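You operate a simulated robot arm through the tools that you are given. There is no shell and no other tool. Be economical: measure what you need, move in short steps, check, and stop when the job is done.

You are at the controls of a simulated two-armed robot. One attempt, no reset.

Task
Let the three apples down the chute, shut the gate and pack the two red ones in the punnet.
Fine: the yellow one stays in the padded tray; no bruises.

Only the result counts: the job must be done as asked and must still hold three seconds after the hand-in. Knocking over, shifting, dropping, spilling or breaking anything else fails it.

Robot
Two 7-joint arms with two-finger grippers on one trunk, on a base that drives. Base frame: it is fixed to the floor where the robot stands at the start and does not move with it; the origin is under the middle of the robot, x ahead of it, y to its left, z up. Units: cm, rad, N and s.
The left shoulder is at the start at [6, 17.9, 112], the right one opposite. With the tool pointing down near the work surface each hand reaches from about 24 to 66 cm from the robot's upright axis, wherever it stands, measured 20 degrees to its own side. Places, roughly: apple (6x6x5 cm) [70, -20, 90]; padded tray [70, 0, 80]; punnet [60, 10, 80]; yellow gate [60, -10, 90]. Payload 1.96 kg a hand.
The tool frame of a hand sits at the grasp point between the pads (the TCP): z along the fingers, y along the line on which they close. The tips reach 2 cm beyond it. Largest opening 7.2 cm; the body of the gripper starts 3.8 cm behind the TCP.
Orientation is that of the tool frame in the base frame, as a unit quaternion [x, y, z, w]. With the fingers straight down and closing along the base's y, the tool's x points along the base's -x, its y along +y and its z along -z.

Tools
- The arms move only by the tool jog_arm. It takes "left_commands", "right_commands" or both (then of equal length, played together; a hand with none holds still); each is one flat list of numbers, 7 for each row, row after row: the gripper command, from -1 (shut) to 1 (fully open), values between in proportion, then the shift along the base's x, y, z in cm, then the turn, a rotation vector about the base's x, y, z in rad. In form: [claw, tx, ty, tz, rx, ry, rz, claw, tx, ty, tz, rx, ry, rz, ...]. A call has 1 to 10 rows; each row shifts and turns the commanded pose from where the row before left it. Rows are played at 5 a second. More than 5 cm and 0.15 rad between two rows, or a gripper value outside its range, and nothing of the call is played. Where a pose cannot be reached the arm comes as near as it can. A force on the tool above 50 N (or 10 N above the force at the start of the call, whichever is more), or a blocked arm, ends the call early, and 0.2 s more pass. Each finger travels about 15.3 cm/s and halts on what it meets, pressing with about 38 N; the grip force reading is that of the motor and also rises with nothing between the fingers. The clock runs only during rows and for 0.2 s after the last one: add rows that do not move to give the fingers time. It gives the time, the measured TCP pose, the force on the tool (base axes), the opening and the grip force at its end, in the units of the frame above (readings bear some noise), with the torque about the TCP (base axes, N m) and any sound that the robot's microphone picked up.
- Cameras (640 x 400 px; columns grow to the right, rows downward): "scene" is now at [0.98, -1.44, 166.11]; the picture's right is [-0.19, -0.98, 0.00], its down [-0.82, 0.16, -0.55] and it looks along [0.54, -0.11, -0.83] (base axes); focal length 279 px, centre (320, 200). "left" rides on the left gripper at [7.1, -1.9, -8.2] in its tool frame; the picture's right is [0.26, 0.97, 0.00], its down [-0.67, 0.18, -0.72] and it looks along [-0.69, 0.19, 0.70] (tool axes); focal length 280 px, centre (320, 200). "right" rides on the right gripper at [7.1, 1.9, -8.2] in its tool frame; the picture's right is [-0.26, 0.97, 0.00], its down [-0.67, -0.18, -0.72] and it looks along [-0.69, -0.19, 0.70] (tool axes); focal length 280 px, centre (320, 200). There is no depth. A picture from a camera that has moved, and an enlarged one, comes with that camera's place and axes in the base frame and with its lens.
- get_image(camera): a new picture of that camera. No time passes.
- move_column(by): slides the trunk up (or, below 0, down) by that many cm; the arms and the scene camera ride with it, the base frame stays. It gives what a move gives, with no picture.
- steer(legs): drives the robot by 1 to 6 legs, each [ahead, left, turn to the left] in cm, cm and rad, along the robot's own axes; the way and the turn of a leg run together, so that a leg with both is an arc; at most 150 cm and 3.142 rad a leg. The arms and the cameras ride along, it lands a little off, and it stops where it bumps. It gives what a move gives.
- pan_tilt(pan, tilt): turns the head with the scene camera to pan (to the left, within 1.501 rad either way) and tilt (down, from -0.506 to 1.204), counted from straight ahead of the robot. It gives what a move gives.
- close_up(camera, box): a new picture of the part [left, top, right, bottom] of that camera's present view, enlarged. No time passes.
- sign_off(): hands the job in; it is judged then, once.

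Work in short steps. Places have to be worked out from the pictures, the camera data and where the tool is seen: move nearer, look again, correct. Check each grasp and each placing, and mend what went wrong. You have 120 turns and 92 pictures in all, those below and enlarged ones among them. Open the grippers and draw the arms clear of the work before you hand the job in, unless the task says otherwise; then end with one line.

The tools are called as name(argument=value, ...) on one line, values as JSON. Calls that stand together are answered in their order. jog_arm: Moves the arms, as the interface text tells. Its arguments: {"type":"object","properties":{"left_commands":{"type":"array"},"right_commands":{"type":"array"}},"required":[]} The other tools are called the same way: move_column (by) slides the trunk up or down; steer (legs) drives the base; pan_tilt (pan, tilt) turns the head that bears the scene camera; get_image (camera) takes a picture; close_up (camera, box) takes an enlarged picture of a part of a camera's view; sign_off () hands the job in.

At the start:

```text
t: 0.0
left_ee_pos: [46.32, 16.98, 108.33]
left_orientation: [0.0, 1.0, 0.0, 0.0]
left_contact_force: [0.1, 0.2, 0.6]
left_wrist_torque: [-0.01, 0.0, -0.02]
left_gripper_width: 7.19
left_grasp_force: 0.1
right_ee_pos: [36.51, -16.71, 115.1]
right_orientation: [0.0, 1.0, 0.0, 0.001]
right_contact_force: [0.6, -0.4, 0.8]
right_wrist_torque: [0.0, -0.01, 0.0]
right_gripper_width: 7.2
right_grasp_force: 0.1
trunk travel left (down, up): [-76.5, 22.5]
robot x, y, heading: [0.1, -0.33, 0.003]
head pan, tilt: [-0.194, 0.986]
```

scene: 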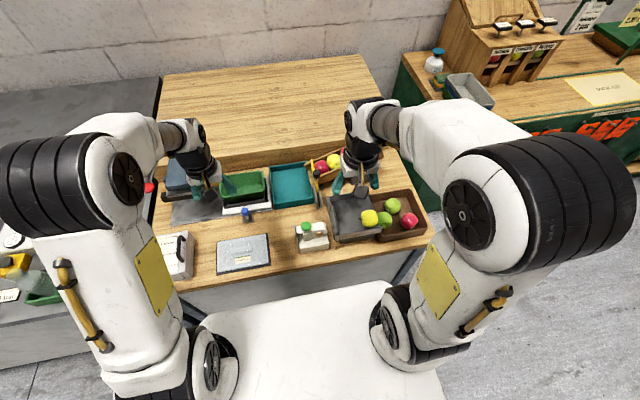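
right: 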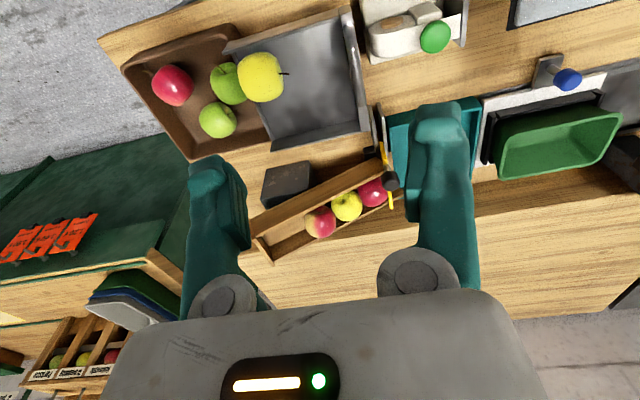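
left: 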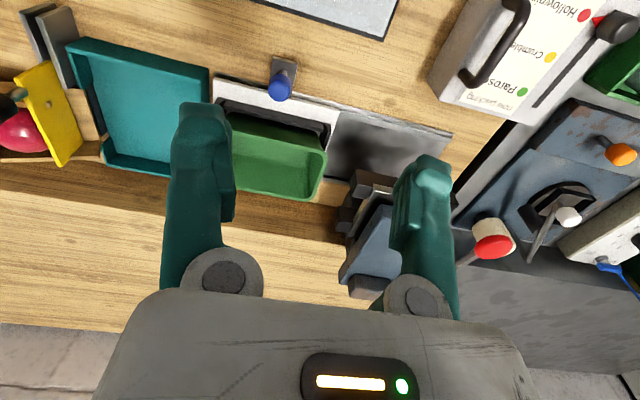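

The pictures show a chute with three apples, a yellow gate at its foot, the teal padded tray and the green punnet. I take enlarged views to understand the gate mechanism.

close_up(camera="scene", box=[160, 130, 440, 290])

close_up(camera="right", box=[240, 60, 480, 280])

close_up(camera="left", box=[0, 0, 340, 220])

```text
2.29 times, centred on (300, 210) of scene
camera zoom: at [0.98, -1.44, 166.11], right [-0.19, -0.98, 0.0], down [-0.82, 0.16, -0.55], along [0.54, -0.11, -0.83], focal length 639 px, centre (366, 177)
```

zoom: 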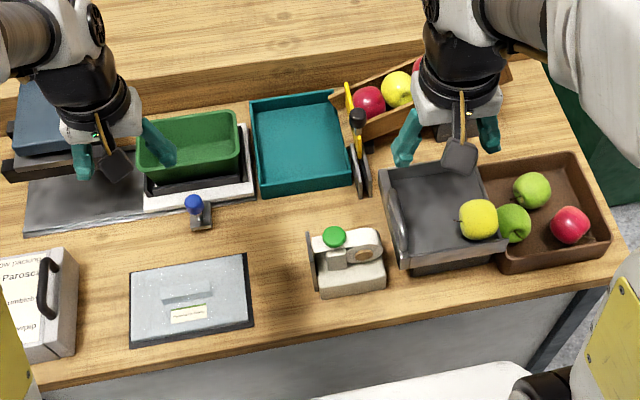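

```text
1.82 times, centred on (360, 170) of right
camera zoom: at [29.45, -14.6, 123.39], right [0.26, 0.97, 0.0], down [0.67, -0.18, 0.72], along [0.69, -0.19, -0.7], focal length 510 px, centre (247, 254)
```

zoom: 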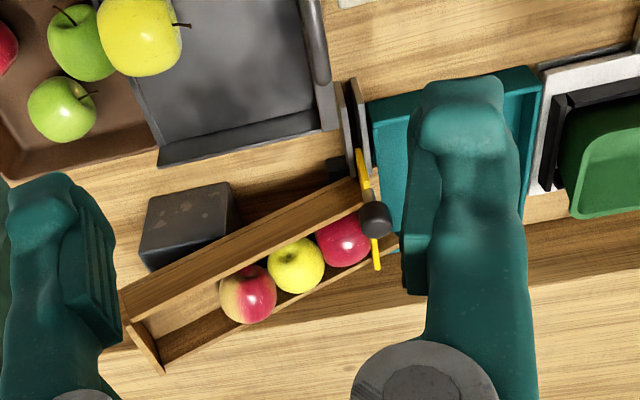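

```text
1.82 times, centred on (170, 110) of left
camera zoom: at [39.12, 15.05, 116.38], right [-0.26, 0.97, 0.0], down [0.67, 0.18, 0.72], along [0.69, 0.19, -0.7], focal length 510 px, centre (593, 364)
```

zoom: 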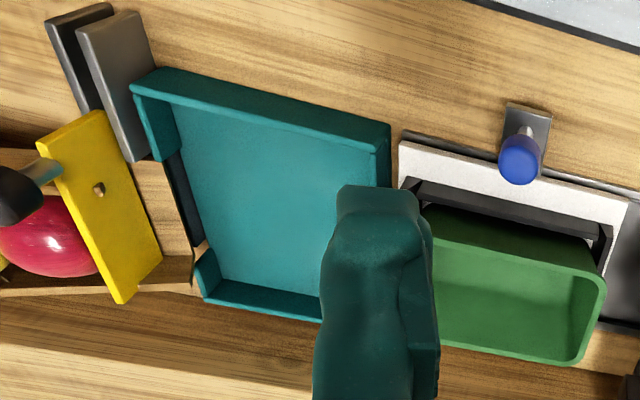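

The knob triangulates to about (59, -12, 92), and the tray rim near corner to about (57, -10, 80.5). I shift the left hand sideways to get a better look at the gate from the tray side.

jog_arm(left_commands=[1, 0, -4, 0, 0, 0, 0, 1, 0, -4, 0, 0, 0, 0, 1, 0, -4, 0, 0, 0, 0, 1, 0, -2, 0, 0, 0, 0, 1, 0, 0, 0, 0, 0, 0])

get_image(camera="left")

close_up(camera="scene", box=[260, 140, 400, 228])

```text
t: 1.2
left_ee_pos: [46.11, 2.97, 108.31]
left_orientation: [0.0, 1.0, 0.001, 0.0]
left_contact_force: [0.3, 0.2, -0.3]
left_wrist_torque: [-0.03, -0.01, 0.01]
left_gripper_width: 7.2
left_grasp_force: 0.1
right_ee_pos: [36.49, -16.48, 115.21]
right_orientation: [-0.001, 1.0, 0.0, 0.0]
right_contact_force: [-0.3, -0.7, -0.6]
right_wrist_torque: [0.02, 0.02, 0.0]
right_gripper_width: 7.19
right_grasp_force: 0.0
trunk travel left (down, up): [-76.5, 22.5]
robot x, y, heading: [0.21, -0.07, -0.0]
head pan, tilt: [-0.194, 0.986]
```

```text
85 pictures are left
camera left: at [39.19, 1.12, 116.31], right [-0.26, 0.96, 0.0], down [0.67, 0.18, 0.72], along [0.69, 0.19, -0.7], focal length 280 px, centre (320, 200)
```

left: 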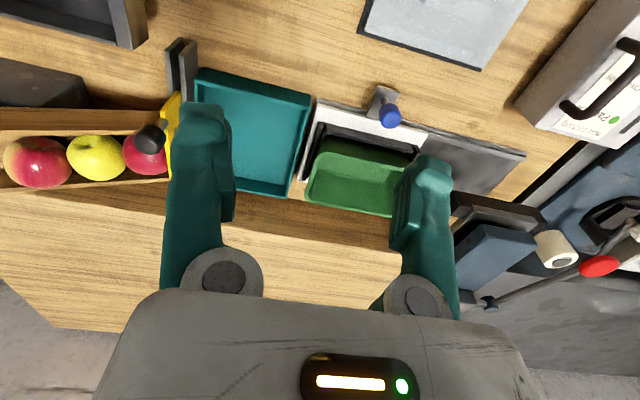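

```text
4.55 times, centred on (330, 184) of scene
camera zoom: at [0.98, -1.39, 166.11], right [-0.19, -0.98, 0.0], down [-0.82, 0.16, -0.55], along [0.54, -0.11, -0.83], focal length 1270 px, centre (274, 273)
```

zoom: 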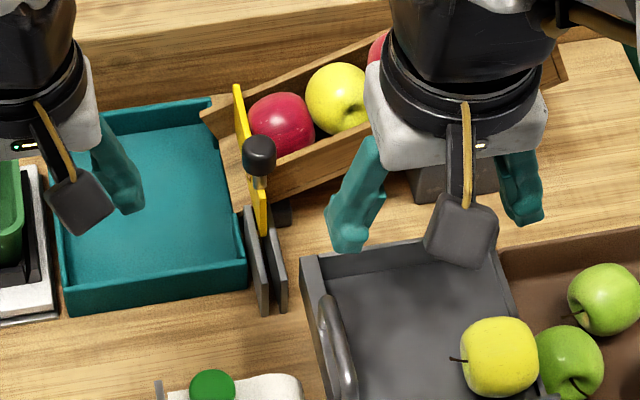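

The gate is a plate sliding toward the robot between the two grey guide plates, with a black knob on it. I take the left hand back and bring the right hand nearer for a close view of the knob.

jog_arm(left_commands=[1, 0, 4, 0, 0, 0, 0, 1, 0, 4, 0, 0, 0, 0, 1, 0, 4, 0, 0, 0, 0, 1, 0, 2, 0, 0, 0, 0, 1, 0, 0, 0, 0, 0, 0], right_commands=[1, 4, 1.5, -2, 0, 0, 0, 1, 4, 1.5, -2, 0, 0, 0, 1, 4, 1.5, -2, 0, 0, 0, 1, 0, 0, -2, 0, 0, 0, 1, 0, 0, 0, 0, 0, 0])

get_image(camera="right")

```text
t: 2.4
left_ee_pos: [46.14, 16.95, 108.49]
left_orientation: [0.0, 1.0, 0.0, -0.001]
left_contact_force: [-0.3, -0.7, -0.6]
left_wrist_torque: [-0.03, 0.02, -0.02]
left_gripper_width: 7.19
left_grasp_force: 0.0
right_ee_pos: [48.62, -12.0, 106.99]
right_orientation: [0.0, 1.0, 0.001, 0.002]
right_contact_force: [0.3, 0.3, 0.5]
right_wrist_torque: [0.01, -0.02, 0.03]
right_gripper_width: 7.21
right_grasp_force: 0.1
trunk travel left (down, up): [-76.5, 22.5]
robot x, y, heading: [-0.33, 0.39, -0.003]
head pan, tilt: [-0.194, 0.986]
```

```text
83 pictures are left
camera right: at [41.46, -10.06, 115.26], right [0.26, 0.97, 0.0], down [0.67, -0.18, 0.72], along [0.69, -0.19, -0.7], focal length 280 px, centre (320, 200)
```

right: 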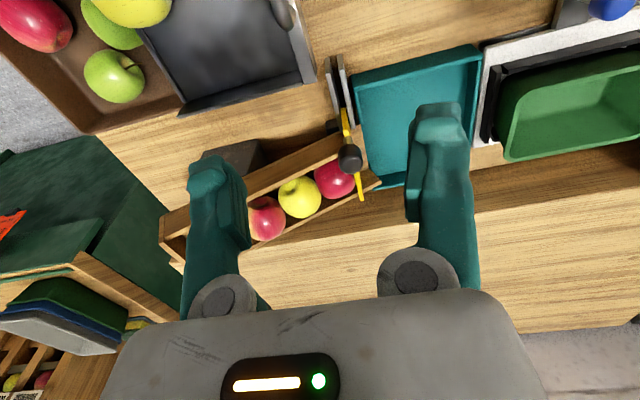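

Knob estimate refined to (59.5, -11.8, 91.5). I enlarge the gate area to see how the plate is guided.

close_up(camera="right", box=[280, 40, 408, 216])

```text
2.27 times, centred on (344, 128) of right
camera zoom: at [41.46, -10.06, 115.26], right [0.26, 0.97, 0.0], down [0.67, -0.18, 0.72], along [0.69, -0.19, -0.7], focal length 637 px, centre (266, 364)
```

zoom: 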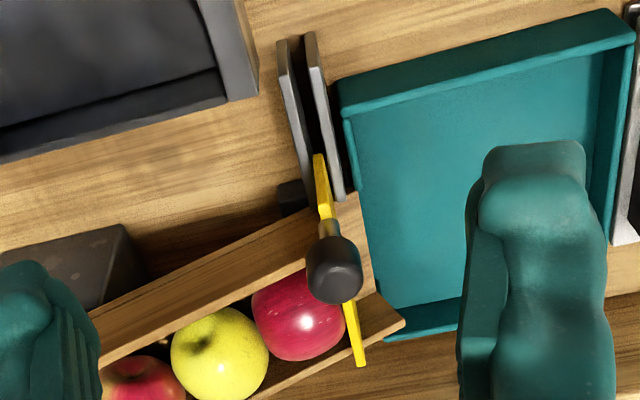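

The knob sits on a vertical stem on top of the plate, which runs along x. I move the right hand to just above the knob and check.

jog_arm(right_commands=[1, 3.6, 0.1, -2, 0, 0, 0, 1, 3.6, 0.1, -2, 0, 0, 0, 1, 3.6, 0, -2, 0, 0, 0, 1, 0, 0, -3, 0, 0, 0, 1, 0, 0, 0, 0, 0, 0])

get_image(camera="right")

close_up(camera="scene", box=[260, 140, 400, 228])

```text
t: 3.6
left_ee_pos: [46.24, 17.0, 108.42]
left_orientation: [0.0, 1.0, 0.0, 0.0]
left_contact_force: [0.2, -0.1, 0.5]
left_wrist_torque: [0.04, -0.03, 0.0]
left_gripper_width: 7.2
left_grasp_force: 0.2
right_ee_pos: [56.6, -11.88, 99.74]
right_orientation: [0.0, 1.0, 0.001, 0.0]
right_contact_force: [-0.7, -0.2, -0.1]
right_wrist_torque: [0.01, 0.01, 0.02]
right_gripper_width: 7.22
right_grasp_force: 0.1
right hand out of reach, approached as far as the arm can: row 3
trunk travel left (down, up): [-76.5, 22.5]
robot x, y, heading: [0.07, 0.15, -0.007]
head pan, tilt: [-0.194, 0.986]
```

```text
81 pictures are left
camera right: at [49.56, -9.92, 107.94], right [0.26, 0.96, 0.0], down [0.67, -0.18, 0.72], along [0.69, -0.19, -0.7], focal length 280 px, centre (320, 200)
```

right: 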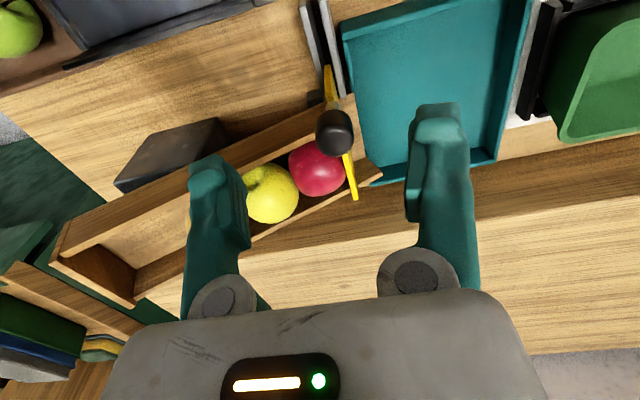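

```text
4.55 times, centred on (330, 184) of scene
camera zoom: at [0.97, -1.44, 166.11], right [-0.19, -0.98, 0.0], down [-0.82, 0.16, -0.55], along [0.54, -0.11, -0.83], focal length 1270 px, centre (274, 273)
```

zoom: 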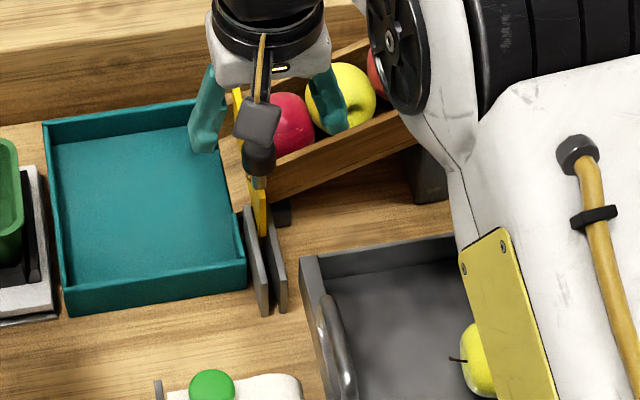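

The knob is confirmed at (59.8, -11.7, 91.5), but reach is marginal. I tilt the head down to check how much room the base has ahead before the table.

pan_tilt(pan=0, tilt=1.2)

get_image(camera="scene")

```text
t: 4.3
left_ee_pos: [46.2, 16.8, 108.4]
left_orientation: [0.0, 1.0, 0.0, 0.0]
left_contact_force: [0.7, 0.2, -1.1]
left_wrist_torque: [-0.01, -0.01, -0.01]
left_gripper_width: 7.22
left_grasp_force: 0.0
right_ee_pos: [56.62, -11.87, 99.67]
right_orientation: [0.0, 1.0, 0.0, 0.001]
right_contact_force: [0.3, 0.1, 1.0]
right_wrist_torque: [-0.01, 0.02, -0.01]
right_gripper_width: 7.19
right_grasp_force: 0.0
trunk travel left (down, up): [-76.5, 22.5]
robot x, y, heading: [-0.12, -0.1, 0.001]
head pan, tilt: [0.0, 1.201]
```

```text
79 pictures are left
camera scene: at [-0.34, -0.08, 164.76], right [0.0, -1.0, 0.0], down [-0.93, 0.0, -0.36], along [0.36, 0.0, -0.93], focal length 279 px, centre (320, 200)
```

scene: 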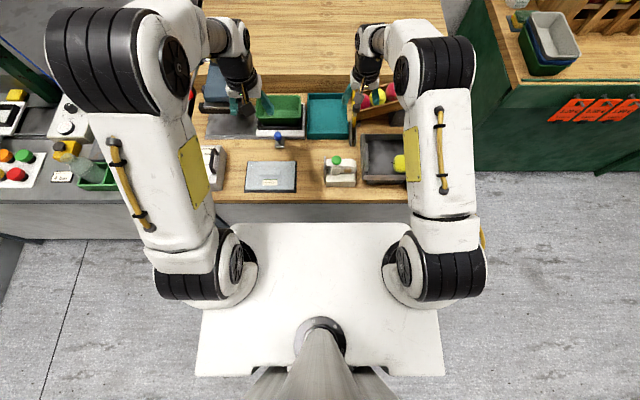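

It is unclear whether the white panel is the base or a deck riding on the trunk. I raise the trunk 8 cm (useful for reach at this height anyway) and compare.

move_column(by=8)

get_image(camera="scene")

```text
t: 5.5
left_ee_pos: [46.29, 16.77, 116.34]
left_orientation: [0.0, 1.0, 0.0, 0.0]
left_contact_force: [0.6, 0.4, 0.1]
left_wrist_torque: [0.02, 0.02, -0.02]
left_gripper_width: 7.16
left_grasp_force: 0.0
right_ee_pos: [56.69, -11.94, 107.66]
right_orientation: [0.001, 1.0, 0.0, 0.001]
right_contact_force: [-0.2, -0.1, 0.5]
right_wrist_torque: [0.02, -0.02, 0.03]
right_gripper_width: 7.2
right_grasp_force: 0.1
trunk travel left (down, up): [-84.5, 14.5]
robot x, y, heading: [0.14, -0.27, 0.004]
head pan, tilt: [0.0, 1.201]
```

```text
78 pictures are left
camera scene: at [-0.32, -0.08, 172.75], right [0.0, -1.0, 0.0], down [-0.93, 0.0, -0.36], along [0.36, 0.0, -0.93], focal length 279 px, centre (320, 200)
```

scene: 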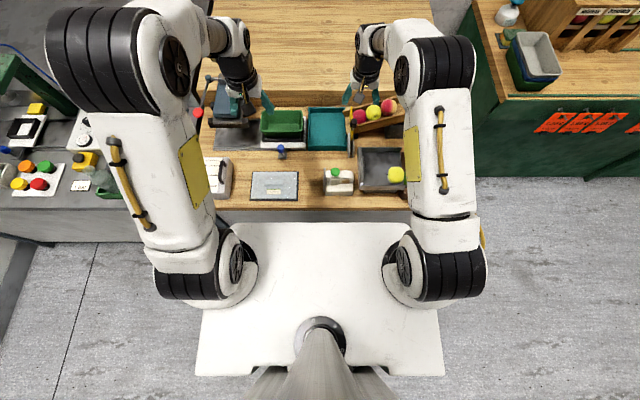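

The panel rides with the trunk, so it's a deck (front at about x=19); the base lies under it, well short of the table. I drive 6 cm ahead to gain reach.

steer(legs=[[6, 0, 0]])

get_image(camera="right")

```text
t: 6.5
left_ee_pos: [51.81, 16.83, 116.56]
left_orientation: [-0.001, 1.0, 0.0, 0.002]
left_contact_force: [0.2, 0.3, 0.6]
left_wrist_torque: [0.01, -0.01, -0.01]
left_gripper_width: 7.22
left_grasp_force: 0.1
right_ee_pos: [62.34, -11.76, 107.92]
right_orientation: [0.0, 1.0, 0.0, 0.003]
right_contact_force: [-0.4, 0.3, 0.2]
right_wrist_torque: [0.0, 0.01, 0.01]
right_gripper_width: 7.21
right_grasp_force: 0.1
trunk travel left (down, up): [-84.5, 14.5]
robot x, y, heading: [6.09, -0.14, -0.001]
head pan, tilt: [0.0, 1.201]
```

```text
77 pictures are left
camera right: at [55.15, -9.93, 116.14], right [0.26, 0.96, 0.0], down [0.67, -0.18, 0.72], along [0.69, -0.19, -0.7], focal length 280 px, centre (320, 200)
```

right: 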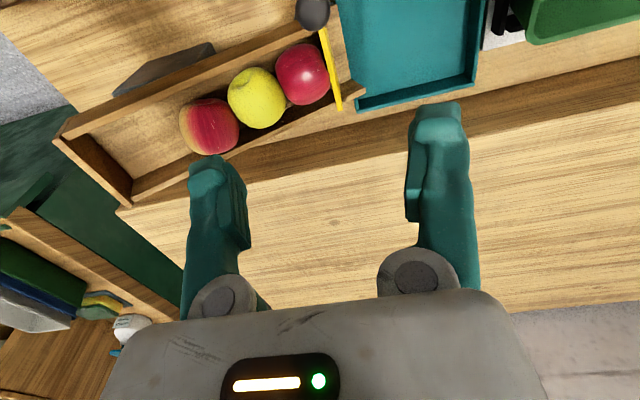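

Now at robot x=6.1; the knob re-measures at (60, -11.9, 91.5). I come down over it to z 94 first.

jog_arm(right_commands=[1, -1.2, -0.1, -4, 0, 0, 0, 1, -1.2, 0, -4, 0, 0, 0, 1, 0, 0, -4, 0, 0, 0, 1, 0, 0, -1.8, 0, 0, 0, 1, 0, 0, 0, 0, 0, 0])

get_image(camera="right")

get_image(camera="left")

```text
t: 7.7
left_ee_pos: [52.17, 16.97, 116.49]
left_orientation: [-0.001, 1.0, 0.0, 0.0]
left_contact_force: [0.3, 0.2, 0.6]
left_wrist_torque: [-0.02, 0.02, 0.01]
left_gripper_width: 7.2
left_grasp_force: 0.0
right_ee_pos: [60.12, -12.0, 94.06]
right_orientation: [0.0, 1.0, 0.0, 0.001]
right_contact_force: [0.7, -0.5, -0.4]
right_wrist_torque: [0.03, 0.0, -0.01]
right_gripper_width: 7.22
right_grasp_force: 0.1
trunk travel left (down, up): [-84.5, 14.5]
robot x, y, heading: [5.95, 0.09, 0.003]
head pan, tilt: [0.0, 1.201]
```

```text
76 pictures are left
camera right: at [52.97, -10.04, 102.3], right [0.26, 0.96, 0.0], down [0.67, -0.18, 0.72], along [0.69, -0.19, -0.7], focal length 280 px, centre (320, 200)
```

right: 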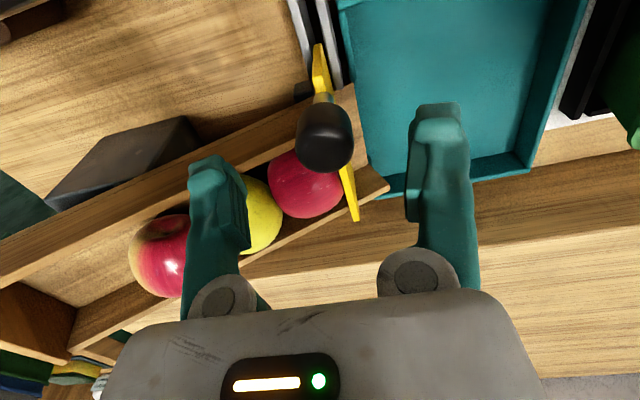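

```text
75 pictures are left
camera left: at [45.07, 15.04, 124.43], right [-0.26, 0.97, 0.0], down [0.67, 0.18, 0.72], along [0.69, 0.19, -0.7], focal length 280 px, centre (320, 200)
```

left: 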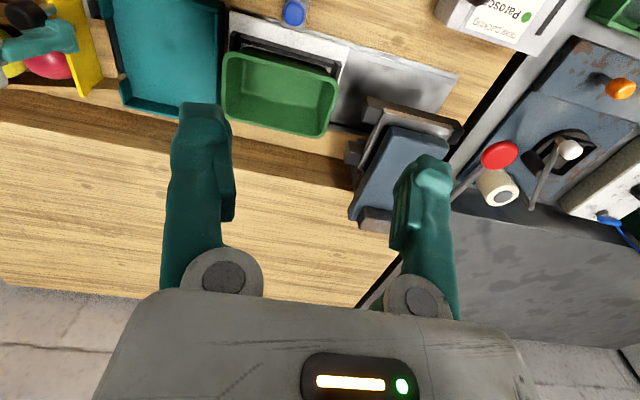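

Knob centre is at about (59.7, -11.8). I narrow the fingers a bit, go down to z 91.8 and close on the knob.

jog_arm(right_commands=[0.4, -0.2, 0.2, 0, 0, 0, 0, 0.4, 0, 0, -1.2, 0, 0, 0, 0.4, 0, 0, -1.0, 0, 0, 0, -0.3, 0, 0, 0, 0, 0, 0, -0.6, 0, 0, 0, 0, 0, 0, -0.6, 0, 0, 0, 0, 0, 0])

get_image(camera="right")

```text
t: 9.1
left_ee_pos: [52.24, 16.98, 116.26]
left_orientation: [0.0, 1.0, 0.001, -0.001]
left_contact_force: [-0.2, 0.2, -0.3]
left_wrist_torque: [0.01, 0.02, 0.01]
left_gripper_width: 7.21
left_grasp_force: 0.1
right_ee_pos: [59.88, -11.7, 91.72]
right_orientation: [0.0, 1.0, 0.0, 0.0]
right_contact_force: [-0.2, 3.8, -2.2]
right_wrist_torque: [0.07, -0.42, 0.0]
right_gripper_width: 2.45
right_grasp_force: 40.3
trunk travel left (down, up): [-84.5, 14.5]
robot x, y, heading: [5.9, 0.3, -0.002]
head pan, tilt: [0.0, 1.201]
```

```text
74 pictures are left
camera right: at [52.8, -9.8, 100.04], right [0.26, 0.96, 0.0], down [0.67, -0.18, 0.72], along [0.69, -0.19, -0.7], focal length 280 px, centre (320, 200)
```

right: 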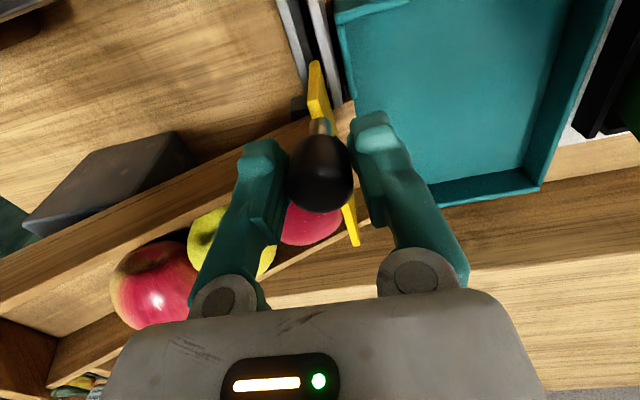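

The knob is held (2.45 cm, 40 N). I pull gently 1 cm toward the robot to test the sliding direction.

jog_arm(right_commands=[-0.6, -0.5, 0, 0, 0, 0, 0, -0.6, -0.5, 0, 0, 0, 0, 0, -0.6, -0.5, 0, 0, 0, 0, 0, -0.6, 0, 0, 0, 0, 0, 0])

get_image(camera="right")

```text
t: 10.1
left_ee_pos: [52.14, 17.03, 116.39]
left_orientation: [0.0, 1.0, 0.0, 0.0]
left_contact_force: [0.1, -0.6, 0.3]
left_wrist_torque: [-0.01, -0.05, 0.07]
left_gripper_width: 7.2
left_grasp_force: 0.1
right_ee_pos: [58.46, -11.82, 91.71]
right_orientation: [0.001, 1.0, -0.001, 0.001]
right_contact_force: [0.4, 2.6, 5.0]
right_wrist_torque: [0.06, 0.08, -0.03]
right_gripper_width: 2.45
right_grasp_force: 39.3
trunk travel left (down, up): [-84.5, 14.5]
robot x, y, heading: [5.95, 0.1, 0.001]
head pan, tilt: [0.0, 1.201]
```

```text
73 pictures are left
camera right: at [51.34, -9.8, 100.03], right [0.26, 0.96, 0.0], down [0.67, -0.18, 0.72], along [0.69, -0.19, -0.7], focal length 280 px, centre (320, 200)
```

right: 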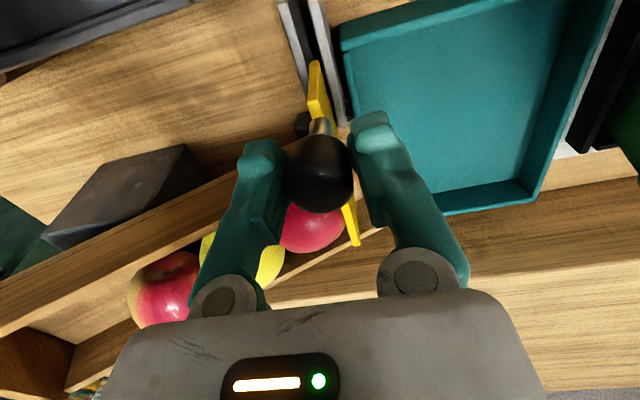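

The gate slides freely with the hand. I keep pulling in slow steps.

jog_arm(right_commands=[-0.6, -0.7, 0, 0, 0, 0, 0, -0.6, -0.7, 0, 0, 0, 0, 0, -0.6, -0.7, 0, 0, 0, 0, 0, -0.6, -0.7, 0, 0, 0, 0, 0, -0.6, -0.7, 0, 0, 0, 0, 0, -0.6, 0, 0, 0, 0, 0, 0, -0.6, 0, 0, 0, 0, 0, 0])

get_image(camera="right")

```text
t: 11.7
left_ee_pos: [52.07, 16.99, 116.42]
left_orientation: [0.0, 1.0, 0.0, 0.001]
left_contact_force: [-0.1, -0.8, -0.7]
left_wrist_torque: [0.02, 0.02, -0.04]
left_gripper_width: 7.18
left_grasp_force: 0.0
right_ee_pos: [54.95, -11.73, 91.82]
right_orientation: [-0.001, 1.0, 0.001, 0.002]
right_contact_force: [0.8, 2.6, 14.9]
right_wrist_torque: [0.01, -0.04, -0.01]
right_gripper_width: 2.47
right_grasp_force: 40.1
trunk travel left (down, up): [-84.5, 14.5]
robot x, y, heading: [5.47, -0.06, -0.001]
head pan, tilt: [0.0, 1.201]
```

```text
72 pictures are left
camera right: at [47.79, -9.8, 100.02], right [0.26, 0.96, 0.0], down [0.67, -0.18, 0.72], along [0.69, -0.19, -0.7], focal length 280 px, centre (320, 200)
```

right: 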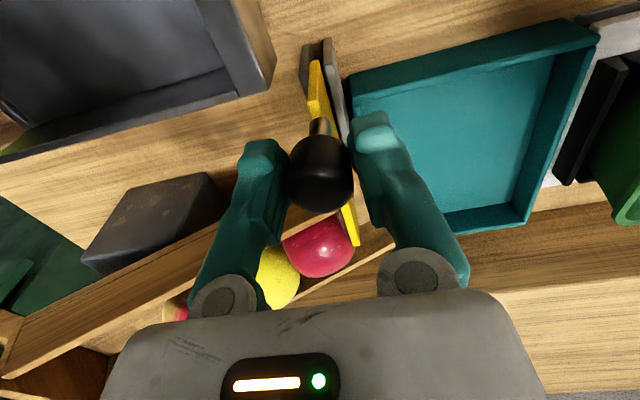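

Still sliding; an upward force of 15 N builds up, so I ease the hand up slightly and keep on pulling.

jog_arm(right_commands=[-0.6, 0, 0, 0.2, 0, 0, 0, -0.6, -0.7, 0, 0.1, 0, 0, 0, -0.6, -0.7, 0, 0.05, 0, 0, 0, -0.6, -0.7, 0, 0.05, 0, 0, 0, -0.6, -0.7, 0, 0.05, 0, 0, 0, -0.6, -0.7, 0, 0, 0, 0, 0, -0.6, 0, 0, 0, 0, 0, 0])

get_image(camera="right")

```text
t: 13.3
left_ee_pos: [52.45, 16.96, 116.15]
left_orientation: [0.0, 1.0, 0.0, -0.002]
left_contact_force: [0.2, 0.2, -0.1]
left_wrist_torque: [0.02, 0.01, 0.04]
left_gripper_width: 7.19
left_grasp_force: 0.1
right_ee_pos: [52.0, -11.75, 92.18]
right_orientation: [0.0, 1.0, 0.0, 0.003]
right_contact_force: [19.9, 5.2, -8.5]
right_wrist_torque: [0.09, -0.61, -0.03]
right_gripper_width: 2.44
right_grasp_force: 39.9
trunk travel left (down, up): [-84.5, 14.5]
robot x, y, heading: [6.13, -0.38, -0.003]
head pan, tilt: [0.0, 1.201]
```

```text
71 pictures are left
camera right: at [44.91, -9.8, 100.37], right [0.26, 0.96, 0.0], down [0.67, -0.18, 0.72], along [0.69, -0.19, -0.7], focal length 280 px, centre (320, 200)
```

right: 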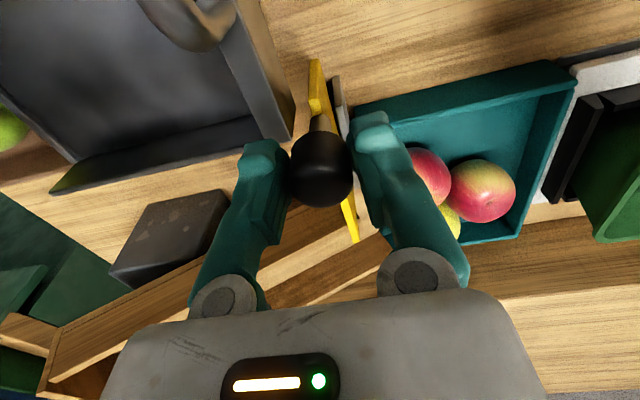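

All three apples have rolled into the tray and the gate is at its stop. I slide the gate back to its shut position at x≈59.9.

jog_arm(right_commands=[-0.6, 0.8, 0, -0.15, 0, 0, 0, -0.6, 0.9, 0, -0.1, 0, 0, 0, -0.6, 0.9, 0, 0, 0, 0, 0, -0.6, 0.9, 0, -0.1, 0, 0, 0, -0.6, 0.9, 0, -0.05, 0, 0, 0, -0.6, 0.9, 0, 0, 0, 0, 0, -0.6, 0.9, 0, 0, 0, 0, 0, -0.6, 0.9, 0, 0, 0, 0, 0, -0.6, 0.5, 0, 0, 0, 0, 0, -0.6, 0, 0, 0, 0, 0, 0])

get_image(camera="right")

get_image(camera="left")

```text
t: 15.5
left_ee_pos: [51.82, 16.96, 116.46]
left_orientation: [0.0, 1.0, 0.0, 0.003]
left_contact_force: [-0.1, 0.1, -0.8]
left_wrist_torque: [-0.02, 0.03, -0.05]
left_gripper_width: 7.2
left_grasp_force: 0.0
right_ee_pos: [58.84, -11.82, 92.1]
right_orientation: [0.0, 1.0, 0.0, 0.003]
right_contact_force: [0.2, -3.5, 37.9]
right_wrist_torque: [-0.07, -0.11, -0.03]
right_gripper_width: 2.42
right_grasp_force: 39.8
trunk travel left (down, up): [-84.5, 14.5]
robot x, y, heading: [5.94, -0.24, 0.004]
head pan, tilt: [0.0, 1.201]
```

```text
70 pictures are left
camera right: at [51.73, -9.79, 100.27], right [0.26, 0.96, 0.0], down [0.67, -0.18, 0.72], along [0.69, -0.19, -0.69], focal length 280 px, centre (320, 200)
```

right: 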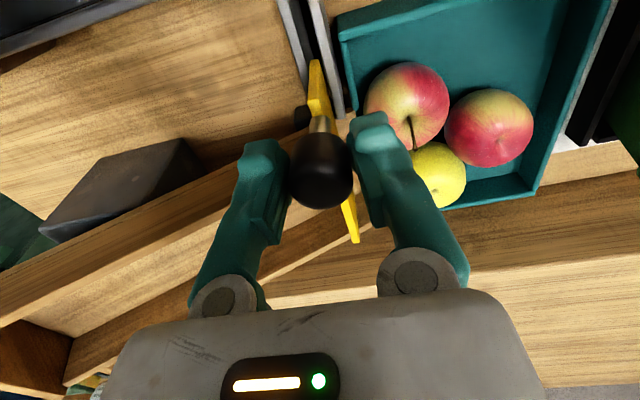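

```text
69 pictures are left
camera left: at [44.68, 15.07, 124.58], right [-0.26, 0.97, 0.0], down [0.67, 0.18, 0.72], along [0.69, 0.19, -0.7], focal length 280 px, centre (320, 200)
```

left: 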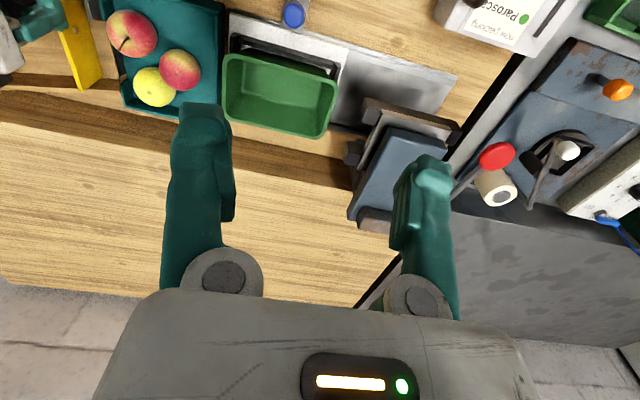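

The gate is nearly shut (58.8 of 59.9), but 38 N of vertical strain binds it. I ease up and push the remaining centimetre.

jog_arm(right_commands=[-0.6, 0, 0, 0.25, 0, 0, 0, -0.6, 0, 0, 0.2, 0, 0, 0, -0.6, 0.3, 0, 0, 0, 0, 0, -0.6, 0.4, 0, 0, 0, 0, 0, -0.6, 0.3, 0, 0, 0, 0, 0, -0.6, 0, 0, 0, 0, 0, 0])

```text
t: 16.9
left_ee_pos: [52.21, 16.99, 116.36]
left_orientation: [0.0, 1.0, 0.0, 0.0]
left_contact_force: [-0.6, -0.2, 0.3]
left_wrist_torque: [0.02, -0.01, 0.02]
left_gripper_width: 7.2
left_grasp_force: 0.1
right_ee_pos: [59.9, -11.8, 92.07]
right_orientation: [0.0, 1.0, 0.0, -0.001]
right_contact_force: [-6.9, 1.5, -15.6]
right_wrist_torque: [0.03, 0.14, 0.01]
right_gripper_width: 2.47
right_grasp_force: 39.7
trunk travel left (down, up): [-84.5, 14.5]
robot x, y, heading: [6.04, 0.02, -0.001]
head pan, tilt: [0.0, 1.201]
```

Now at 59.9 with some resistance; I press a touch further to confirm the stop.

jog_arm(right_commands=[-0.6, 0.2, 0, -0.15, 0, 0, 0, -0.6, 0.2, 0, 0, 0, 0, 0, -0.6, 0, 0, 0, 0, 0, 0])

close_up(camera="right", box=[240, 0, 560, 280])

```text
t: 17.7
left_ee_pos: [51.82, 16.92, 116.51]
left_orientation: [-0.001, 1.0, 0.0, 0.001]
left_contact_force: [-0.9, -0.3, 0.2]
left_wrist_torque: [0.02, -0.01, 0.0]
left_gripper_width: 7.19
left_grasp_force: 0.1
right_ee_pos: [59.99, -11.77, 92.11]
right_orientation: [0.0, 1.0, 0.0, -0.001]
right_contact_force: [-26.9, 2.9, -7.5]
right_wrist_torque: [0.01, 0.47, 0.03]
right_gripper_width: 2.44
right_grasp_force: 39.9
trunk travel left (down, up): [-84.5, 14.5]
robot x, y, heading: [6.13, 0.0, -0.001]
head pan, tilt: [0.0, 1.201]
```

```text
1.43 times, centred on (400, 140) of right
camera zoom: at [53.01, -9.8, 100.36], right [0.26, 0.96, 0.0], down [0.67, -0.18, 0.72], along [0.69, -0.19, -0.7], focal length 401 px, centre (206, 286)
```

zoom: 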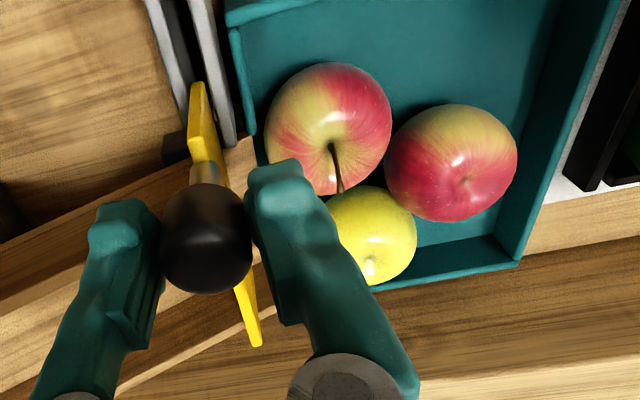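

The stop is firm at x=60: the gate is shut. I relax the push, release and rise straight up, then draw the right hand back.

jog_arm(right_commands=[-0.6, -0.35, 0, 0, 0, 0, 0, 0.2, 0, 0, 0, 0, 0, 0, 0.4, 0, 0, 0, 0, 0, 0, 0.4, 0, 0, 2, 0, 0, 0, 0.4, 0, 0, 4, 0, 0, 0, 0.4, 0, 0, 4, 0, 0, 0, 0.4, -4, -1, 2, 0, 0, 0, 0.4, -4, -1, 0, 0, 0, 0, 0.4, -4, -1, 0, 0, 0, 0])

get_image(camera="left")

get_image(camera="scene")

get_image(camera="right")

```text
t: 19.7
left_ee_pos: [52.04, 16.96, 116.42]
left_orientation: [0.0, 1.0, 0.0, 0.0]
left_contact_force: [-0.8, -0.5, -0.3]
left_wrist_torque: [0.01, 0.0, 0.0]
left_gripper_width: 7.2
left_grasp_force: 0.1
right_ee_pos: [48.01, -14.86, 104.21]
right_orientation: [0.0, 1.0, 0.0, 0.002]
right_contact_force: [-1.0, -0.7, 0.6]
right_wrist_torque: [0.0, -0.05, 0.04]
right_gripper_width: 5.04
right_grasp_force: 0.0
trunk travel left (down, up): [-84.5, 14.5]
robot x, y, heading: [6.39, 0.13, 0.003]
head pan, tilt: [0.0, 1.201]
```

```text
67 pictures are left
camera left: at [44.99, 15.02, 124.46], right [-0.26, 0.97, 0.0], down [0.67, 0.18, 0.72], along [0.69, 0.19, -0.7], focal length 280 px, centre (320, 200)
```

left: 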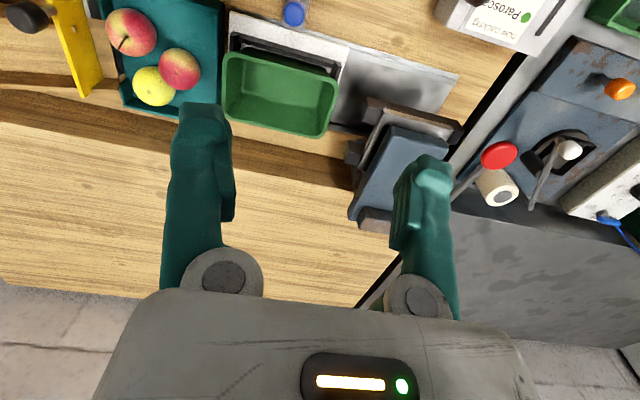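

```text
66 pictures are left
camera scene: at [5.49, -0.11, 172.75], right [0.0, -1.0, 0.0], down [-0.93, 0.0, -0.36], along [0.36, 0.0, -0.93], focal length 279 px, centre (320, 200)
```

scene: 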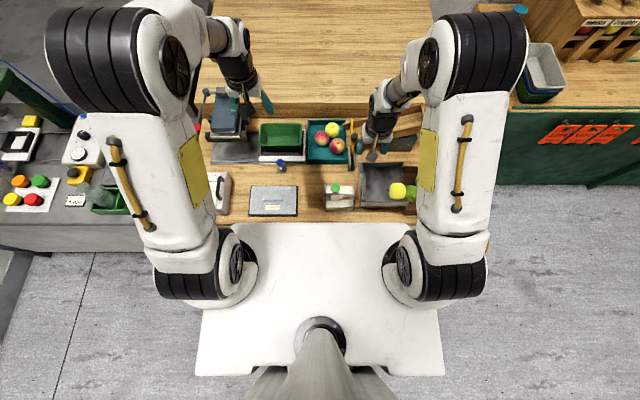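

```text
65 pictures are left
camera right: at [40.97, -12.89, 112.39], right [0.26, 0.96, 0.0], down [0.67, -0.18, 0.72], along [0.69, -0.19, -0.7], focal length 280 px, centre (320, 200)
```

right: 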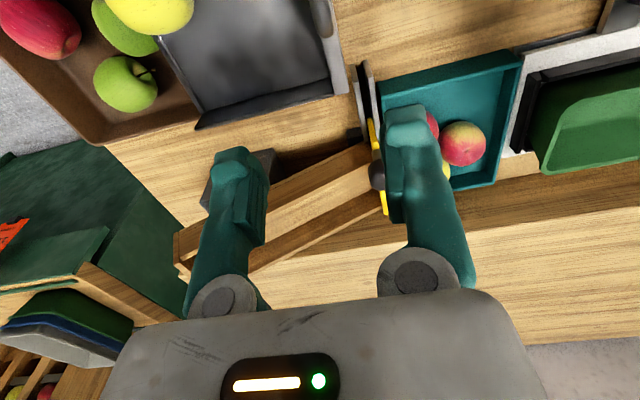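

The gate is shut and the apples lie at about: red A (62.7, -6.6, 81.6), red B (65.9, -0.6, 81.6), yellow (69.7, -4.9). For a better left-arm reach I shift the robot 8 cm to the right and 2 cm ahead, hands high.

steer(legs=[[2, -8, 0]])

jog_arm(left_commands=[1, 1.5, 0, -2, 0, 0, -0.145, 1, 1.5, 0, -2, 0, 0, -0.145, 1, 1.5, 0, -2, 0, 0, -0.145, 1, 1.5, 0, -2, 0, 0, -0.145, 1, 1.5, 0, -2, 0, 0, -0.145, 1, 0, 0, -2, 0, 0, -0.145, 1, 0, 0, -2, 0, 0, -0.145, 1, 0, 0, -2, 0, 0, -0.145, 1, 0, 0, 0, 0, 0, -0.145, 1, 0, 0, 0, 0, 0, 0])

get_image(camera="left")

```text
t: 20.7
left_ee_pos: [54.06, 9.29, 116.37]
left_orientation: [0.001, 1.0, -0.001, 0.0]
left_contact_force: [-0.6, 0.9, -0.1]
left_wrist_torque: [0.03, 0.02, -0.01]
left_gripper_width: 7.19
left_grasp_force: 0.0
right_ee_pos: [50.25, -22.56, 104.12]
right_orientation: [0.0, 1.0, 0.0, 0.001]
right_contact_force: [0.5, 0.1, 0.4]
right_wrist_torque: [-0.02, 0.02, 0.03]
right_gripper_width: 5.04
right_grasp_force: 0.1
trunk travel left (down, up): [-84.5, 14.5]
robot x, y, heading: [7.78, -7.98, 0.004]
head pan, tilt: [0.0, 1.201]
```

```text
t: 22.9
left_ee_pos: [61.54, 9.21, 100.48]
left_orientation: [0.608, 0.794, -0.001, 0.0]
left_contact_force: [0.1, -0.2, 0.2]
left_wrist_torque: [0.0, 0.01, -0.03]
left_gripper_width: 7.21
left_grasp_force: 0.1
right_ee_pos: [50.07, -22.72, 104.16]
right_orientation: [0.0, 1.0, 0.001, 0.001]
right_contact_force: [0.0, -0.5, -1.1]
right_wrist_torque: [0.01, 0.01, 0.0]
right_gripper_width: 5.05
right_grasp_force: 0.0
trunk travel left (down, up): [-84.5, 14.5]
robot x, y, heading: [7.87, -7.45, 0.003]
head pan, tilt: [0.0, 1.201]
```

```text
64 pictures are left
camera left: at [57.87, 15.54, 108.44], right [0.86, 0.5, 0.0], down [0.35, -0.6, 0.72], along [0.36, -0.62, -0.7], focal length 280 px, centre (320, 200)
```

left: 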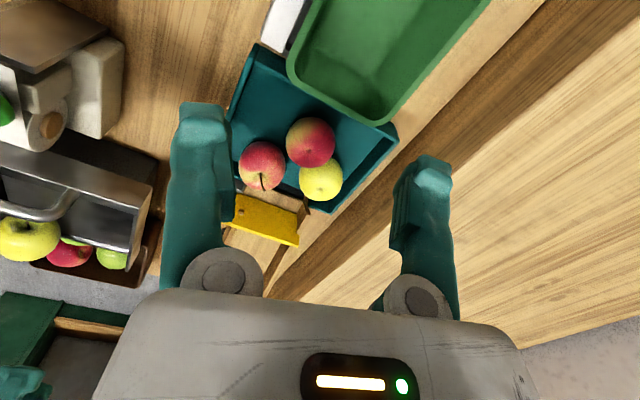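

The camera confirms A (62.7, -6.6) and B (66.1, -0.6); the punnet rim is at z≈88, spanning x 59.7–68, y 7.4–21.5. I move above apple B at z 94.

jog_arm(left_commands=[1, 1.1, -2.5, 0, 0, 0, 0, 1, 1.1, -2.5, 0, 0, 0, 0, 1, 1.1, -2.5, -2, 0, 0, 0, 1, 1.2, -2.3, -2, 0, 0, 0, 1, 0, 0, -2.5, 0, 0, 0, 1, 0, 0, 0, 0, 0, 0])

get_image(camera="left")

```text
t: 24.3
left_ee_pos: [66.21, -0.75, 93.93]
left_orientation: [0.607, 0.795, 0.0, 0.0]
left_contact_force: [0.5, 0.3, 0.2]
left_wrist_torque: [-0.02, 0.0, 0.01]
left_gripper_width: 7.22
left_grasp_force: 0.0
right_ee_pos: [50.18, -22.58, 104.16]
right_orientation: [0.0, 1.0, 0.001, 0.001]
right_contact_force: [-0.6, 0.8, -0.3]
right_wrist_torque: [-0.03, 0.0, -0.02]
right_gripper_width: 5.06
right_grasp_force: 0.1
trunk travel left (down, up): [-84.5, 14.5]
robot x, y, heading: [7.77, -7.78, 0.004]
head pan, tilt: [0.0, 1.201]
```

```text
63 pictures are left
camera left: at [62.48, 5.65, 101.97], right [0.86, 0.51, 0.0], down [0.35, -0.6, 0.72], along [0.36, -0.62, -0.7], focal length 280 px, centre (320, 200)
```

left: 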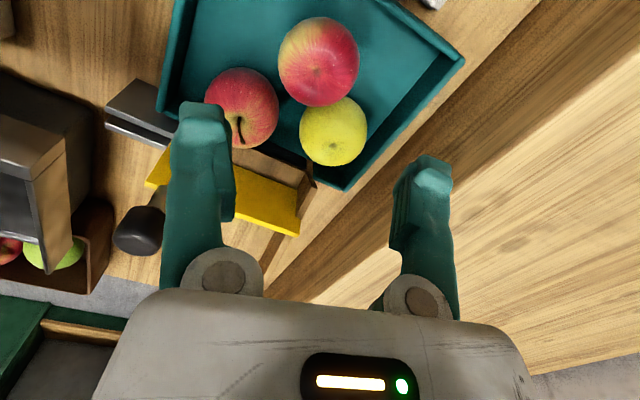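

B re-measures at (66.0, -0.6), diameter about 6 cm; the hand is over it. I go down around it with open fingers.

jog_arm(left_commands=[1, -0.2, 0.1, -3, 0, 0, 0, 1, 0, 0, -3, 0, 0, 0, 1, 0, 0, -2, 0, 0, 0, 1, 0, 0, -1.5, 0, 0, 0, 1, 0, 0, -1, 0, 0, 0, 1, 0, 0, -0.9, 0, 0, 0, 1, 0, 0, 0, 0, 0, 0])

get_image(camera="left")

```text
t: 25.9
left_ee_pos: [64.51, -1.2, 83.3]
left_orientation: [0.608, 0.794, 0.0, 0.001]
left_contact_force: [0.9, 0.9, -0.1]
left_wrist_torque: [-0.01, 0.04, 0.0]
left_gripper_width: 7.19
left_grasp_force: 0.1
left hand out of reach, approached as far as the arm can: row 4, 6
right_ee_pos: [50.17, -22.62, 104.18]
right_orientation: [0.0, 1.0, 0.0, 0.001]
right_contact_force: [0.6, 0.2, 0.6]
right_wrist_torque: [0.02, -0.03, 0.0]
right_gripper_width: 5.05
right_grasp_force: 0.1
trunk travel left (down, up): [-84.5, 14.5]
robot x, y, heading: [8.33, -7.6, -0.002]
head pan, tilt: [0.0, 1.201]
```

```text
62 pictures are left
camera left: at [60.73, 5.17, 91.34], right [0.86, 0.51, 0.0], down [0.35, -0.6, 0.72], along [0.36, -0.62, -0.7], focal length 280 px, centre (320, 200)
```

left: 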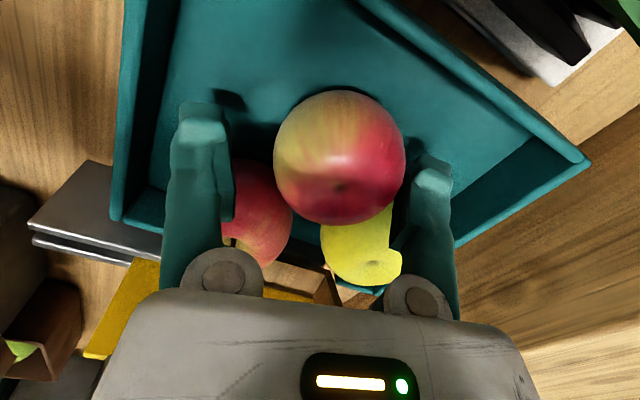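

At this trunk height the pose is just out of reach and the hand slid to x=64.5, without contact. I rise and lower the trunk, then retry.

jog_arm(left_commands=[1, 0, 0, 3, 0, 0, 0, 1, 0, 0, 4, 0, 0, 0, 1, 0, 0, 4, 0, 0, 0, 1, 0, 0, 4, 0, 0, 0, 1, 0, 0, 0, 0, 0, 0])

move_column(by=-8)

get_image(camera="left")

```text
t: 27.1
left_ee_pos: [64.6, -1.12, 98.33]
left_orientation: [0.607, 0.795, 0.0, 0.0]
left_contact_force: [0.2, 0.1, -0.1]
left_wrist_torque: [0.02, 0.01, 0.01]
left_gripper_width: 7.19
left_grasp_force: 0.0
right_ee_pos: [50.16, -22.57, 104.18]
right_orientation: [-0.001, 1.0, 0.0, 0.001]
right_contact_force: [0.5, 0.5, -0.5]
right_wrist_torque: [-0.03, 0.04, 0.01]
right_gripper_width: 5.06
right_grasp_force: 0.1
trunk travel left (down, up): [-84.5, 14.5]
robot x, y, heading: [7.95, -7.91, 0.004]
head pan, tilt: [0.0, 1.201]
```

```text
t: 28.3
left_ee_pos: [64.54, -1.15, 90.39]
left_orientation: [0.608, 0.794, 0.0, 0.0]
left_contact_force: [-0.9, 0.2, -0.6]
left_wrist_torque: [-0.02, 0.02, 0.01]
left_gripper_width: 7.21
left_grasp_force: 0.0
right_ee_pos: [50.11, -22.57, 96.12]
right_orientation: [0.0, 1.0, 0.0, 0.001]
right_contact_force: [0.1, -0.4, -0.3]
right_wrist_torque: [0.01, 0.04, 0.04]
right_gripper_width: 5.03
right_grasp_force: 0.1
trunk travel left (down, up): [-76.5, 22.5]
robot x, y, heading: [7.86, -7.66, -0.002]
head pan, tilt: [0.0, 1.201]
```

```text
61 pictures are left
camera left: at [60.93, 5.24, 98.38], right [0.86, 0.51, 0.0], down [0.35, -0.6, 0.72], along [0.36, -0.62, -0.7], focal length 280 px, centre (320, 200)
```

left: 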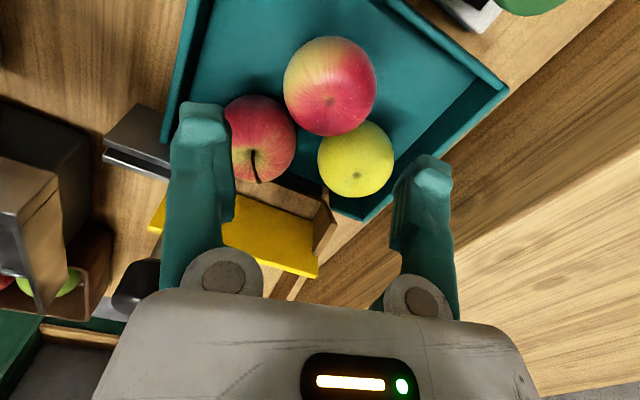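

B now reads about (65.2, -0.8), nudged slightly, touching its neighbours. The 15° closing axis still fits; I centre over it and go down.

jog_arm(left_commands=[1, 0.65, 0.4, 0, 0, 0, 0, 1, 0, 0, -2, 0, 0, 0, 1, 0, 0, -2, 0, 0, 0, 1, 0, 0, 0, 0, 0, 0])

get_image(camera="left")

```text
t: 29.3
left_ee_pos: [65.15, -0.76, 86.31]
left_orientation: [0.608, 0.794, 0.0, 0.0]
left_contact_force: [0.5, -0.6, -0.3]
left_wrist_torque: [-0.01, -0.03, 0.02]
left_gripper_width: 7.2
left_grasp_force: 0.0
right_ee_pos: [50.21, -22.61, 96.09]
right_orientation: [0.0, 1.0, 0.0, 0.001]
right_contact_force: [-1.5, 0.2, -0.3]
right_wrist_torque: [0.04, 0.01, -0.04]
right_gripper_width: 5.03
right_grasp_force: 0.0
trunk travel left (down, up): [-76.5, 22.5]
robot x, y, heading: [8.29, -7.62, -0.002]
head pan, tilt: [0.0, 1.201]
```

```text
60 pictures are left
camera left: at [61.55, 5.63, 94.44], right [0.86, 0.51, 0.0], down [0.35, -0.6, 0.72], along [0.36, -0.62, -0.7], focal length 280 px, centre (320, 200)
```

left: 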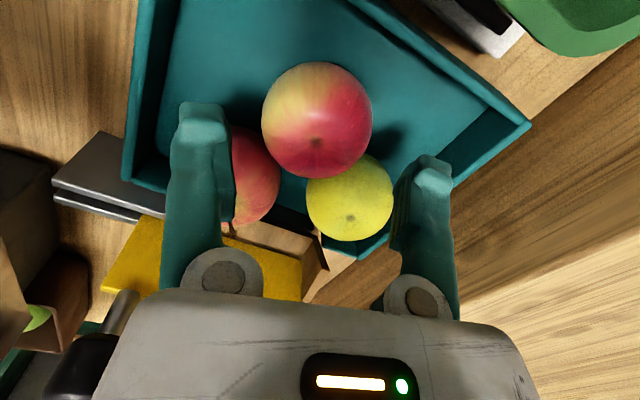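

Apple B is centred between the fingers. I go down to z≈82.3.

jog_arm(left_commands=[1, 0, 0, -1, 0, 0, 0, 1, 0, 0, -1, 0, 0, 0, 1, 0, 0, -1, 0, 0, 0, 1, 0, 0, -1, 0, 0, 0, 1, 0, 0, 0, 0, 0, 0])

get_image(camera="left")

```text
t: 30.5
left_ee_pos: [65.22, -0.6, 82.3]
left_orientation: [0.607, 0.795, 0.0, 0.0]
left_contact_force: [0.6, -1.0, -0.8]
left_wrist_torque: [-0.03, -0.02, 0.0]
left_gripper_width: 7.18
left_grasp_force: 0.0
right_ee_pos: [50.09, -22.5, 96.12]
right_orientation: [0.0, 1.0, 0.001, 0.002]
right_contact_force: [0.3, -0.1, 0.6]
right_wrist_torque: [0.02, -0.04, 0.0]
right_gripper_width: 5.04
right_grasp_force: 0.1
trunk travel left (down, up): [-76.5, 22.5]
robot x, y, heading: [8.4, -7.67, 0.003]
head pan, tilt: [0.0, 1.201]
```

```text
59 pictures are left
camera left: at [61.53, 5.67, 90.38], right [0.86, 0.51, 0.0], down [0.35, -0.6, 0.72], along [0.36, -0.62, -0.7], focal length 280 px, centre (320, 200)
```

left: 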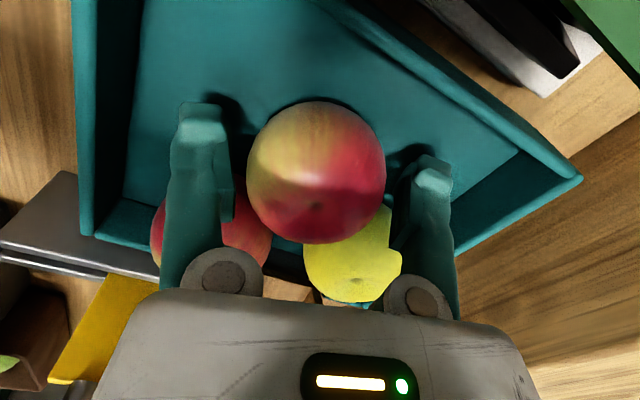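

The apple sits between the pads at the right height. I close gently with a partial command and read the width and force.

jog_arm(left_commands=[0.75, 0, 0, 0, 0, 0, 0, 0.65, 0, 0, 0, 0, 0, 0, 0.58, 0, 0, 0, 0, 0, 0, 0.58, 0, 0, 0, 0, 0, 0])

```text
t: 31.5
left_ee_pos: [65.16, -0.67, 82.41]
left_orientation: [0.607, 0.794, -0.001, 0.0]
left_contact_force: [-0.2, 0.5, 0.5]
left_wrist_torque: [0.01, 0.0, 0.01]
left_gripper_width: 5.68
left_grasp_force: 0.8
right_ee_pos: [50.1, -22.64, 96.13]
right_orientation: [0.001, 1.0, 0.002, 0.001]
right_contact_force: [0.5, 0.5, 0.0]
right_wrist_torque: [0.04, -0.02, -0.02]
right_gripper_width: 5.02
right_grasp_force: 0.1
trunk travel left (down, up): [-76.5, 22.5]
robot x, y, heading: [7.65, -7.62, -0.007]
head pan, tilt: [0.0, 1.201]
```

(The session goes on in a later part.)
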